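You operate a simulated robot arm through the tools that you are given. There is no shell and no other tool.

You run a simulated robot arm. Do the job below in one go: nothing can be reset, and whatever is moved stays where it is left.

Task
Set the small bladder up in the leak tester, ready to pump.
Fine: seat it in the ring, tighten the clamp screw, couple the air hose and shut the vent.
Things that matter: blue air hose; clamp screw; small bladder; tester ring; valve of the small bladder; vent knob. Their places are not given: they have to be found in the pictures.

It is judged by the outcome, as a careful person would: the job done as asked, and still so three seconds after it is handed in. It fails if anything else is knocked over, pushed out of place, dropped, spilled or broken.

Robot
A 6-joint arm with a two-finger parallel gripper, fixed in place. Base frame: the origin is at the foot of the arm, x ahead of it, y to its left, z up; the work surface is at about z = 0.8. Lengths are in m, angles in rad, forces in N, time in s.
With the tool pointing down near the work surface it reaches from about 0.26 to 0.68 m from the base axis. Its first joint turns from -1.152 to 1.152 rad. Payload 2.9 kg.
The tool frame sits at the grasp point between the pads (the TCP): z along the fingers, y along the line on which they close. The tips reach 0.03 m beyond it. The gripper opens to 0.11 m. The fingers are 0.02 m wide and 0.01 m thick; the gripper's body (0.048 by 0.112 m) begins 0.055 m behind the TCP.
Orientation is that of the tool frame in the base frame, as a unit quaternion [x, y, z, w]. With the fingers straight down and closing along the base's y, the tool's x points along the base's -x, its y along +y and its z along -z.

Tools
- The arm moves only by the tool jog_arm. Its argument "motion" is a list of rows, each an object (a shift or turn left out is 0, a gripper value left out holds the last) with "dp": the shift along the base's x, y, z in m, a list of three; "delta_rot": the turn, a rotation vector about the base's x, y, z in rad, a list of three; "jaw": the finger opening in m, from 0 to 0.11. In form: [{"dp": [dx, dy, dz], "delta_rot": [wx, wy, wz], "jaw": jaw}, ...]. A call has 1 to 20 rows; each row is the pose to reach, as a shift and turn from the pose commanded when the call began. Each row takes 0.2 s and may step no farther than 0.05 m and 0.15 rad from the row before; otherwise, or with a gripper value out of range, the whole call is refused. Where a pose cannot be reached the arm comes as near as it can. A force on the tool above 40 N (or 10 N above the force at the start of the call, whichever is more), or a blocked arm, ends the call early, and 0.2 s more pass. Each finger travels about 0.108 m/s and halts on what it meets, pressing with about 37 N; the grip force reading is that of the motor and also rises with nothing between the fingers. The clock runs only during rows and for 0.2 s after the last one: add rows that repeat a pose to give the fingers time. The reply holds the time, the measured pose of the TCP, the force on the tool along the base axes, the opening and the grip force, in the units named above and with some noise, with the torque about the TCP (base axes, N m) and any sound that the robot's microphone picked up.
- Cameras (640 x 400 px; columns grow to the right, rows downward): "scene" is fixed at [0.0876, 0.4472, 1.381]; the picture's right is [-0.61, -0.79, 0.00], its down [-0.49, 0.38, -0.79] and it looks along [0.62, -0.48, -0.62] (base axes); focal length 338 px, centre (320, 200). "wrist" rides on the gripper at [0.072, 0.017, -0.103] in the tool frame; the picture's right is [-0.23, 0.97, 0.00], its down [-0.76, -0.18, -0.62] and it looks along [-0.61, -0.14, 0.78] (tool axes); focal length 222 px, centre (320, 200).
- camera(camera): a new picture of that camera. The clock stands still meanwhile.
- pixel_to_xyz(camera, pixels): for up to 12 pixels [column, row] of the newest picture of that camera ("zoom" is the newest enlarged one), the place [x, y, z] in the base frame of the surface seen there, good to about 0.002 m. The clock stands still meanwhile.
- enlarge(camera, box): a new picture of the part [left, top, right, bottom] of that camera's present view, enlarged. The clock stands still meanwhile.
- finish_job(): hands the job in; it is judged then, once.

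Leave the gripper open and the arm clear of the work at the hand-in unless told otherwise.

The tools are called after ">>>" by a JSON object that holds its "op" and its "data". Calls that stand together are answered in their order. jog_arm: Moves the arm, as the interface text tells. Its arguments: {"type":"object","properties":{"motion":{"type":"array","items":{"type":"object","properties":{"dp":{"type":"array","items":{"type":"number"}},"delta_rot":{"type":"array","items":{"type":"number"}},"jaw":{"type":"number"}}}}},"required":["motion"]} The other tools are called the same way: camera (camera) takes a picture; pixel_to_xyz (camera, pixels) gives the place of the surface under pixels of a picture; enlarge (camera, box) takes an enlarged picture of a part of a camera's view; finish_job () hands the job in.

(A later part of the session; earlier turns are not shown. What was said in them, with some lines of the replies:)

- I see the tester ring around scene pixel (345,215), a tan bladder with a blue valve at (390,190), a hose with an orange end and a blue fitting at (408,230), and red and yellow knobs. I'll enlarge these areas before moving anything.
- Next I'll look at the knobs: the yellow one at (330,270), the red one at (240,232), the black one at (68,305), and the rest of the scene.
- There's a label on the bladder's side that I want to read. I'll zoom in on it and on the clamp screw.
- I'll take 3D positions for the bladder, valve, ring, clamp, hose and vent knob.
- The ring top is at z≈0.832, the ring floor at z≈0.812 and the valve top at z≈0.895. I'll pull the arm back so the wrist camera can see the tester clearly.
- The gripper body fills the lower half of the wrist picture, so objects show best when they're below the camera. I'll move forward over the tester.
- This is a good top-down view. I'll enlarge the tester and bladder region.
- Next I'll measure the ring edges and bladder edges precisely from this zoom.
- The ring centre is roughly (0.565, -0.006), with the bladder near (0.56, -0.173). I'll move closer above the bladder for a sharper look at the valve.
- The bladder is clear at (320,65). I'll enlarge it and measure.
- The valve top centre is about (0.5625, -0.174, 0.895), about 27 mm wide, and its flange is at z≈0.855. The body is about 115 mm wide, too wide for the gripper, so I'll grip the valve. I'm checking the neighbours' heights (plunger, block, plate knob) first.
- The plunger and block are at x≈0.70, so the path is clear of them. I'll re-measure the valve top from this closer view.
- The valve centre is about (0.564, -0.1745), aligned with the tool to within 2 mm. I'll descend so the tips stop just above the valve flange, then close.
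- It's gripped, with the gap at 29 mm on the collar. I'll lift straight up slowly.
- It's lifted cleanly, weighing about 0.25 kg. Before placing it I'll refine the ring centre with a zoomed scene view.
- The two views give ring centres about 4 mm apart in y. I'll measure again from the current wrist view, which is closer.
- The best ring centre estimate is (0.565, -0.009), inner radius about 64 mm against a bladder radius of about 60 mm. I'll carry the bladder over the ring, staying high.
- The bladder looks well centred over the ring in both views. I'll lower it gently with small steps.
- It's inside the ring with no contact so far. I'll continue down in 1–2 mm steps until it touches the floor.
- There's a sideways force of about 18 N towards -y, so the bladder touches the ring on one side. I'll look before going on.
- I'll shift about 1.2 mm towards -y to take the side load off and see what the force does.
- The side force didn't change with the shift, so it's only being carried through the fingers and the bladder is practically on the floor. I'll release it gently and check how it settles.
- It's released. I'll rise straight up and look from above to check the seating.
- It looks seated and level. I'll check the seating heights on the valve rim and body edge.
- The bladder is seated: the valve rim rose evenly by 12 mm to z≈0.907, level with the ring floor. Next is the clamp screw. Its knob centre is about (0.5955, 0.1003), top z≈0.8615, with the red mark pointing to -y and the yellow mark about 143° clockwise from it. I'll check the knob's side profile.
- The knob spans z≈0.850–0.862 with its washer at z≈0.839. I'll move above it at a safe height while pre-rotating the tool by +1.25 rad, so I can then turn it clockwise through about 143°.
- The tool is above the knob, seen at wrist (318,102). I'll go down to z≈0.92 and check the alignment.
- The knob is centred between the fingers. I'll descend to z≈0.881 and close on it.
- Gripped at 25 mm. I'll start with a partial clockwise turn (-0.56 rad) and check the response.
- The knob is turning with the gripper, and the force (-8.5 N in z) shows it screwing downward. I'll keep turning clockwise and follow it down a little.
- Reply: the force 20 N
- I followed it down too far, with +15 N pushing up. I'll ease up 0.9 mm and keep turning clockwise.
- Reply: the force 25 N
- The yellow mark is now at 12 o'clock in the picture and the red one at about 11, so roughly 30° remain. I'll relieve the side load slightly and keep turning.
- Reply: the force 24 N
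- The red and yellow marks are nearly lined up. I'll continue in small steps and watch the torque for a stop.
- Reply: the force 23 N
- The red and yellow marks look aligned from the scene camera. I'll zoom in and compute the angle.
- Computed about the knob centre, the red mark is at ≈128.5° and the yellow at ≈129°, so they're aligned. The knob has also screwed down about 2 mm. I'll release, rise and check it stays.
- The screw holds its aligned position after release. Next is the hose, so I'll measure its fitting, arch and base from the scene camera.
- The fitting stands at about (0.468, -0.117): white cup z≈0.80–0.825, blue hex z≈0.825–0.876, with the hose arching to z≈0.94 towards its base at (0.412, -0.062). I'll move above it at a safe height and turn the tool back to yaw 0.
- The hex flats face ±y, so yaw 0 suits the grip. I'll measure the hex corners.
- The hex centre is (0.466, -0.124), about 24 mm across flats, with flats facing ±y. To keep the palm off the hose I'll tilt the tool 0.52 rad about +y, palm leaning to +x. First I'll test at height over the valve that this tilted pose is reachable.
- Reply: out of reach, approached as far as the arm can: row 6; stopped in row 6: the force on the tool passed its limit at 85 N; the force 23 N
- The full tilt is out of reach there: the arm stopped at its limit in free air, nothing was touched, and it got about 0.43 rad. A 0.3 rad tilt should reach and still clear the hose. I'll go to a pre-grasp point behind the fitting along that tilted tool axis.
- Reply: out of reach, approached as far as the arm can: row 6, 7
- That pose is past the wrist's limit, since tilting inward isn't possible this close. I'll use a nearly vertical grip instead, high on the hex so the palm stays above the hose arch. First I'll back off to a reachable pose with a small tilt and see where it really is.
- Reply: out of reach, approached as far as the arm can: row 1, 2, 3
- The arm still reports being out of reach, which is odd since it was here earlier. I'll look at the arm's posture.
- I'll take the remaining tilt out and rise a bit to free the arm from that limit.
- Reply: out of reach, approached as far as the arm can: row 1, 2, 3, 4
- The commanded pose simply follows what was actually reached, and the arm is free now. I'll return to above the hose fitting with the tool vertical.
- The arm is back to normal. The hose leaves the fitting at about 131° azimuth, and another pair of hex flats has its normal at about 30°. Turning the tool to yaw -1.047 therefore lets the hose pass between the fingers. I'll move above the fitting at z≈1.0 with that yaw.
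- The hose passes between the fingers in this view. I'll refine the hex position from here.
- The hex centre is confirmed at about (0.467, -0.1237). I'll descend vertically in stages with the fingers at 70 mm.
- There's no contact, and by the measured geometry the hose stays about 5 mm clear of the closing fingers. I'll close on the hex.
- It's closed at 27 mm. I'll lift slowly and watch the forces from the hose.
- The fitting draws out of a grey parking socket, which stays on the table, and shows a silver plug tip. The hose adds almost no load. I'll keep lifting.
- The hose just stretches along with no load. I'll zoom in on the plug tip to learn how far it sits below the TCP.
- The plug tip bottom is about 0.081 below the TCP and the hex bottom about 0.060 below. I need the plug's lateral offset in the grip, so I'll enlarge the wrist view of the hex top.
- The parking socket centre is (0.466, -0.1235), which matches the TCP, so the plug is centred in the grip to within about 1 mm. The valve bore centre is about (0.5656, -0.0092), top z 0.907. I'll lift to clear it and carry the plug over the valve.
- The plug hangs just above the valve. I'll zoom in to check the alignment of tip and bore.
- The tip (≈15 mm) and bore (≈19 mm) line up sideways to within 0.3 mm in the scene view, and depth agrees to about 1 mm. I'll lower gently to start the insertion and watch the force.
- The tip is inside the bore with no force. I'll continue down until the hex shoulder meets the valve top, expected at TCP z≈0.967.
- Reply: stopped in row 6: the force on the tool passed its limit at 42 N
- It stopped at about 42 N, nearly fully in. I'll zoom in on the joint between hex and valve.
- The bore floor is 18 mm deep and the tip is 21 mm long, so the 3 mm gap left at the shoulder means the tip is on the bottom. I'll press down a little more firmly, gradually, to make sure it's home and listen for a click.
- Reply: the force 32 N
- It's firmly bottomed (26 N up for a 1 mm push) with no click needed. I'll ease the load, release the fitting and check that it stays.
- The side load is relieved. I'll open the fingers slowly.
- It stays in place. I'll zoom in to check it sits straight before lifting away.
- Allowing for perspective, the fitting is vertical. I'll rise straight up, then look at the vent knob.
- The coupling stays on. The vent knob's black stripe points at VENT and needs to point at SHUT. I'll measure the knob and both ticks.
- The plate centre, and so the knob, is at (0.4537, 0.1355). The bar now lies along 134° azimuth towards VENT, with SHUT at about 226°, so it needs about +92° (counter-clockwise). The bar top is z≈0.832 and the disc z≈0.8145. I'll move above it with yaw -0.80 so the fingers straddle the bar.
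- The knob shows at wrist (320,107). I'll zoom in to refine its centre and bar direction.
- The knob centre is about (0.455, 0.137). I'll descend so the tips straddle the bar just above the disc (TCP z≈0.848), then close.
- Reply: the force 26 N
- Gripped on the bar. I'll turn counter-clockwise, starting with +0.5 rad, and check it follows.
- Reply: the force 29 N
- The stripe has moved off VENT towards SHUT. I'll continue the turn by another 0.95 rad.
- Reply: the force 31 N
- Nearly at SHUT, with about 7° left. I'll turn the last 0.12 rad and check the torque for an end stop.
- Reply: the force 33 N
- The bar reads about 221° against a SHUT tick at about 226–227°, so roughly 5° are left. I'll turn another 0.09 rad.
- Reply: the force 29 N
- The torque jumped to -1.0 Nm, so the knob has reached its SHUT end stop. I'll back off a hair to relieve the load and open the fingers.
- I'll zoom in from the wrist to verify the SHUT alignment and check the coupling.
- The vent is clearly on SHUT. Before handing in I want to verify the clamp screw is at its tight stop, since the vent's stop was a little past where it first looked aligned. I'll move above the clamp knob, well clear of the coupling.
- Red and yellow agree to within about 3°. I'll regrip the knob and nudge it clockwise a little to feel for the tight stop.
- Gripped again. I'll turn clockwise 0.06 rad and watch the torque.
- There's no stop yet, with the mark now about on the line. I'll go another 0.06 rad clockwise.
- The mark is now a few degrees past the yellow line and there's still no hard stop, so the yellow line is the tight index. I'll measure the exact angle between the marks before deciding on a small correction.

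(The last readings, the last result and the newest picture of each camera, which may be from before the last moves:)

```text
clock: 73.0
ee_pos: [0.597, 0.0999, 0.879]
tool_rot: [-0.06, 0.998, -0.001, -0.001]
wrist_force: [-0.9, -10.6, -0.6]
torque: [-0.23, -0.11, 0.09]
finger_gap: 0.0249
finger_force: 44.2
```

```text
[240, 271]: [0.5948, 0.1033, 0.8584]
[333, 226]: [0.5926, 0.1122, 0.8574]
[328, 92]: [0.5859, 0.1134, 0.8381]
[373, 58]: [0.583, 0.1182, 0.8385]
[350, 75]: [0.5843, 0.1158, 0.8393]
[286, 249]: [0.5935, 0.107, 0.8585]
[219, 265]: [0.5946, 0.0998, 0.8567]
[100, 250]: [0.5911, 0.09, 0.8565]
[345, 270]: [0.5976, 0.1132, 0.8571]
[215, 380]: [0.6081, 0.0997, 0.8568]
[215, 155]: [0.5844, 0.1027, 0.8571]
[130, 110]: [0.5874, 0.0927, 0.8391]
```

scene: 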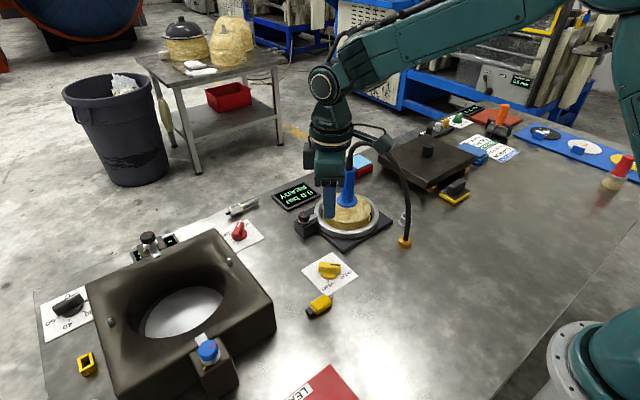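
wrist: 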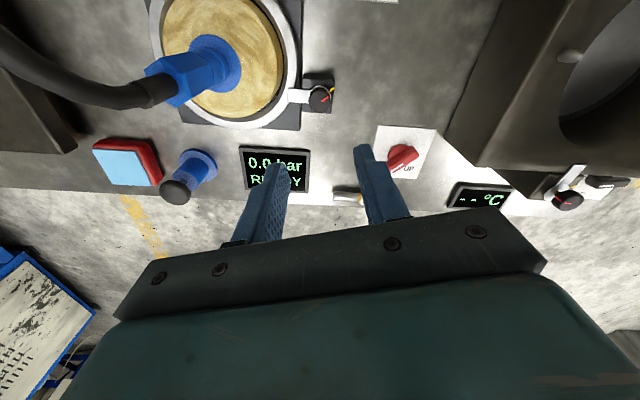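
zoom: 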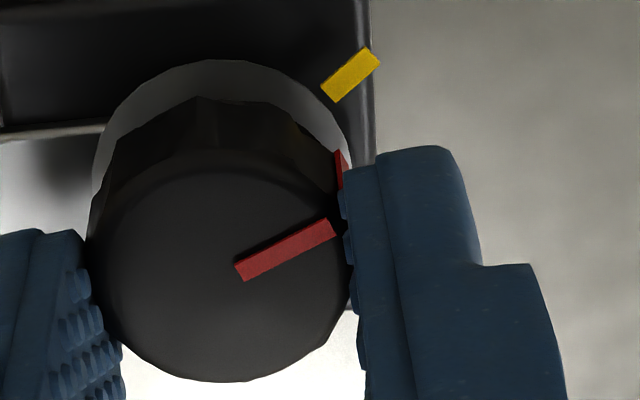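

Projecting both marks through the camera model puts red about 12° past yellow now, while before this check it was within about 2° of it. The yellow line is the index, so I'll bring the mark back to it (+0.16 rad), ending a touch on the tight side.

>>> {"op": "jog_arm", "data": {"motion": [{"delta_rot": [0, 0, 0.06]}, {"delta_rot": [0, 0, 0.12]}, {"delta_rot": [0, 0, 0.16]}, {"delta_rot": [0, 0, 0.16]}]}}

>>> {"op": "enlarge", "data": {"camera": "wrist", "box": [296, 125, 372, 185]}}

```text
clock: 74.0
ee_pos: [0.5969, 0.101, 0.8789]
tool_rot: [-0.141, 0.99, -0.001, -0.001]
wrist_force: [-1.4, -10.4, -0.3]
torque: [-0.27, -0.02, 0.07]
finger_gap: 0.0251
finger_force: 45.8
```

```text
6.67 times, centred on (334, 155) of wrist
```

zoom: 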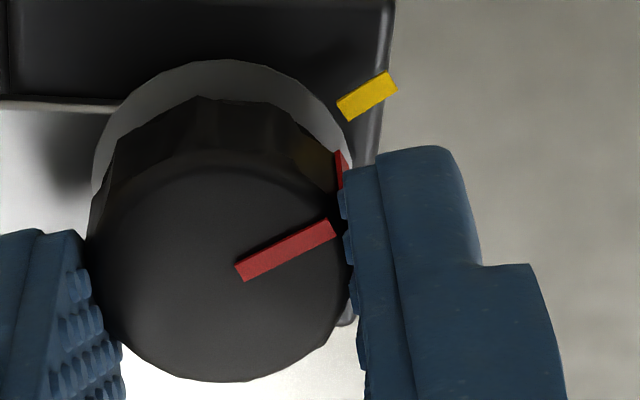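

The red mark is about 4° to the tight side of yellow. I'll trim 0.03 rad more, release and rise.

>>> {"op": "jog_arm", "data": {"motion": [{"delta_rot": [0, 0, 0.03]}, {"delta_rot": [0, 0, 0.03], "jaw": 0.03}, {"delta_rot": [0, 0, 0.03], "jaw": 0.04}, {"delta_rot": [0, 0, 0.03], "jaw": 0.05}, {"dp": [0, 0, 0.02], "delta_rot": [0, 0, 0.03]}, {"dp": [0, 0, 0.05], "delta_rot": [0, 0, 0.03]}, {"dp": [0, 0, 0.09], "delta_rot": [0, 0, 0.03]}, {"dp": [0, 0, 0.14], "delta_rot": [0, 0, 0.03]}, {"dp": [0, 0, 0.14], "delta_rot": [0, 0, 0.03]}]}}

>>> {"op": "camera", "data": {"camera": "wrist"}}

>>> {"op": "enlarge", "data": {"camera": "wrist", "box": [280, 60, 370, 140]}}

>>> {"op": "enlarge", "data": {"camera": "scene", "box": [296, 205, 332, 235]}}

```text
clock: 76.0
ee_pos: [0.5964, 0.0996, 1.0189]
tool_rot: [-0.156, 0.988, -0.001, -0.002]
wrist_force: [-0.5, 0.4, 0.8]
torque: [-0.02, -0.02, 0.01]
finger_gap: 0.0498
finger_force: 0.0
```

```text
taken
```

wrist: 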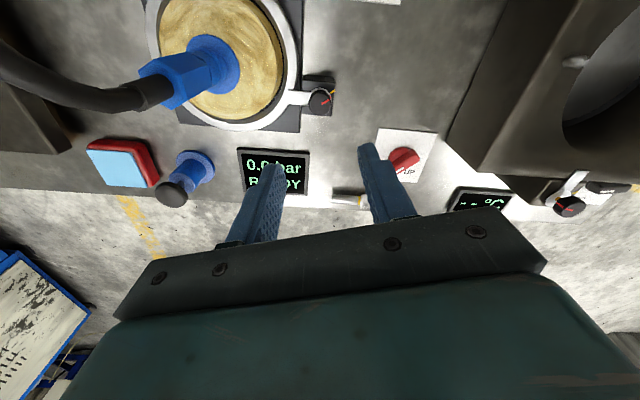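

```text
5.00 times, centred on (325, 100) of wrist
```

zoom: 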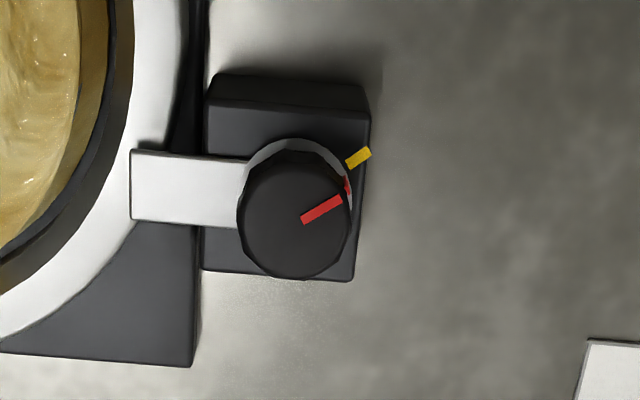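

```text
13.33 times, centred on (314, 220) of scene
```

zoom: 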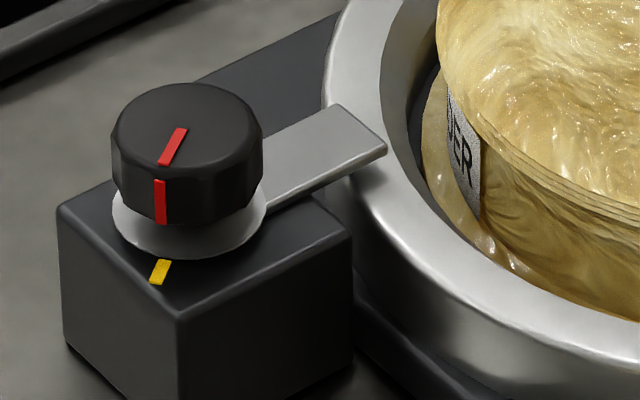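

Red and yellow are parallel and in line in both views. I'll check the knob's height and the gap to its washer to be sure about tightness.

>>> {"op": "pixel_to_xyz", "data": {"camera": "wrist", "pixels": [[321, 102], [316, 104], [325, 100], [320, 97], [320, 110], [310, 98], [302, 97], [297, 98], [330, 92], [294, 60]]}}

>>> {"op": "pixel_to_xyz", "data": {"camera": "zoom", "pixels": [[187, 110], [187, 190], [187, 218], [150, 235], [187, 240], [240, 235], [300, 160], [350, 140], [350, 200], [180, 270], [120, 180], [255, 180]]}}

```text
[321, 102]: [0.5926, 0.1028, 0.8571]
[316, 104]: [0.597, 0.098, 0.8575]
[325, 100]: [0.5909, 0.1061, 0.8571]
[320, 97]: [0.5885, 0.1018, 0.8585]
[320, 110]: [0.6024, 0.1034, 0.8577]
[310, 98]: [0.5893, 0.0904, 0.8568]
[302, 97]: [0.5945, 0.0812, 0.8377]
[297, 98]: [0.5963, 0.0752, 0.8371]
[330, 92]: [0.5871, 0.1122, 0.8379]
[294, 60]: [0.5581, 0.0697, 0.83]
```

```text
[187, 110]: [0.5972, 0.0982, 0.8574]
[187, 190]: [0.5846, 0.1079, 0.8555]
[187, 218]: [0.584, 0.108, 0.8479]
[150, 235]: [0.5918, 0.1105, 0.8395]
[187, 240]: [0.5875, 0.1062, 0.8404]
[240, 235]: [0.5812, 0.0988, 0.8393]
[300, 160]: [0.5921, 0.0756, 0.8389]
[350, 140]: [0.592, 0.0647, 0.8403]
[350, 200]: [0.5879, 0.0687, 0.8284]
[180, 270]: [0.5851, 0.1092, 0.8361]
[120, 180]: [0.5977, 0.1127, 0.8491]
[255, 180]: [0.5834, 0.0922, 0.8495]
```

The knob has dropped 4 mm (0.8615 → 0.8575) and its index is on the yellow line. I'll retreat up and back, away from the coupling, with the gripper open, then do a last overall check.

>>> {"op": "jog_arm", "data": {"motion": [{"dp": [-0.01, 0.01, 0.03], "jaw": 0.06}, {"dp": [-0.03, 0.02, 0.06], "jaw": 0.08}, {"dp": [-0.06, 0.03, 0.08], "jaw": 0.1}, {"dp": [-0.1, 0.04, 0.1], "jaw": 0.1}, {"dp": [-0.14, 0.05, 0.1], "jaw": 0.1}, {"dp": [-0.18, 0.06, 0.1], "jaw": 0.1}, {"dp": [-0.21, 0.07, 0.1], "jaw": 0.1}, {"dp": [-0.21, 0.07, 0.1], "jaw": 0.1}]}}

>>> {"op": "camera", "data": {"camera": "scene"}}

>>> {"op": "enlarge", "data": {"camera": "scene", "box": [280, 140, 430, 300]}}

>>> {"op": "enlarge", "data": {"camera": "scene", "box": [325, 150, 375, 215]}}

```text
clock: 77.8
ee_pos: [0.3874, 0.1699, 1.1181]
tool_rot: [-0.157, 0.988, -0.001, -0.001]
wrist_force: [-0.3, -0.5, 0.2]
torque: [0.0, -0.02, -0.01]
finger_gap: 0.1
finger_force: 0.1
```

```text
taken
```

scene: 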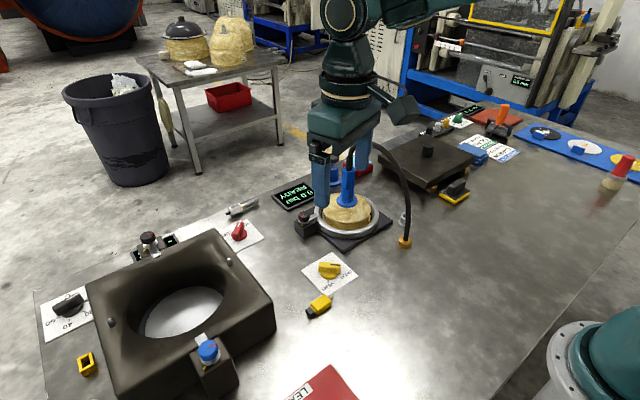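

```text
2.50 times, centred on (355, 220) of scene
```

zoom: 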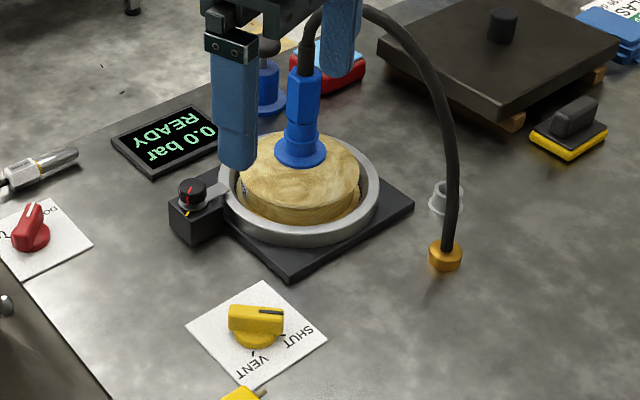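

```text
6.15 times, centred on (350, 182) of scene
```

zoom: 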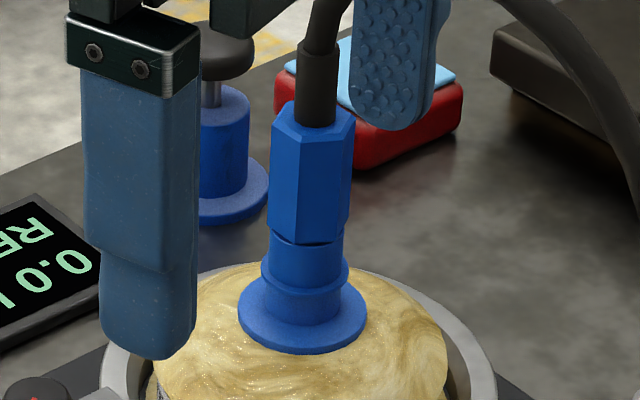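

The arm is clear. I'll do a last measurement of the coupling to confirm the plug is still fully down and upright.

>>> {"op": "pixel_to_xyz", "data": {"camera": "zoom", "pixels": [[300, 236], [272, 222], [345, 226], [276, 130], [302, 150], [350, 125], [305, 245], [280, 242], [335, 246], [300, 190], [340, 190], [315, 100]]}}

>>> {"op": "enlarge", "data": {"camera": "wrist", "box": [200, 0, 440, 150]}}

```text
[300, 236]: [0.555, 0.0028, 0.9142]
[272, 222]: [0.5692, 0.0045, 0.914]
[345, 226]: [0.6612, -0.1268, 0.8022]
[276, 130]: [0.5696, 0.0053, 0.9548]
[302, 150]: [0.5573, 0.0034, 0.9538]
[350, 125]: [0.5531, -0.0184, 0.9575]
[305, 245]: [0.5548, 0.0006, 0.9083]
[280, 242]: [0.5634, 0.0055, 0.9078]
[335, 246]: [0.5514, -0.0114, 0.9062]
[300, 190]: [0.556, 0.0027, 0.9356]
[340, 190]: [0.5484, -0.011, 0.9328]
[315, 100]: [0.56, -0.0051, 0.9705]
```

```text
2.67 times, centred on (320, 75) of wrist
```

zoom: 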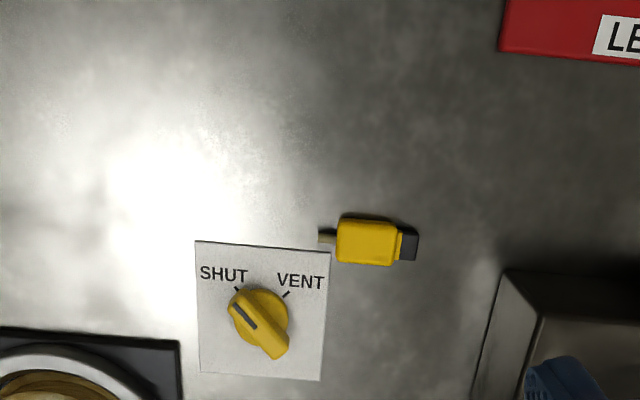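

The coupling is upright and fully down, the vent stripe is on SHUT, the clamp index is on its line, the bladder sits level in the ring, and nothing else has moved. The gripper is open and clear, so I'm handing in.

>>> {"op": "finish_job", "data": {}}

```text
The job is handed in.
```

I set the small bladder up in the leak tester and handed the job in. The hand-in reply only confirmed receipt, so I don't have the verdict.

- **Bladder:** it sits level on the ring floor. I checked this by its valve rim, which rose evenly by 12 mm.
- **Clamp screw:** I turned it clockwise about 140°, until its red mark lined up with the yellow line. The knob moved down 4 mm, and about 6 mm still shows between it and its washer. I found no hard stop up to about 12° past the line, so I took the yellow line as the tight position and brought it back there. This is the step I'm least sure of.
- **Air hose:** the plug is pushed in until it bottomed in the valve and stays upright on its own. About 3 mm still shows at the shoulder, because the plug tip is longer than the valve's bore. I heard no click.
- **Vent:** the knob is turned to SHUT, against its end stop.

In the last pictures nothing else looked moved. I left the gripper open and the arm clear of the work.
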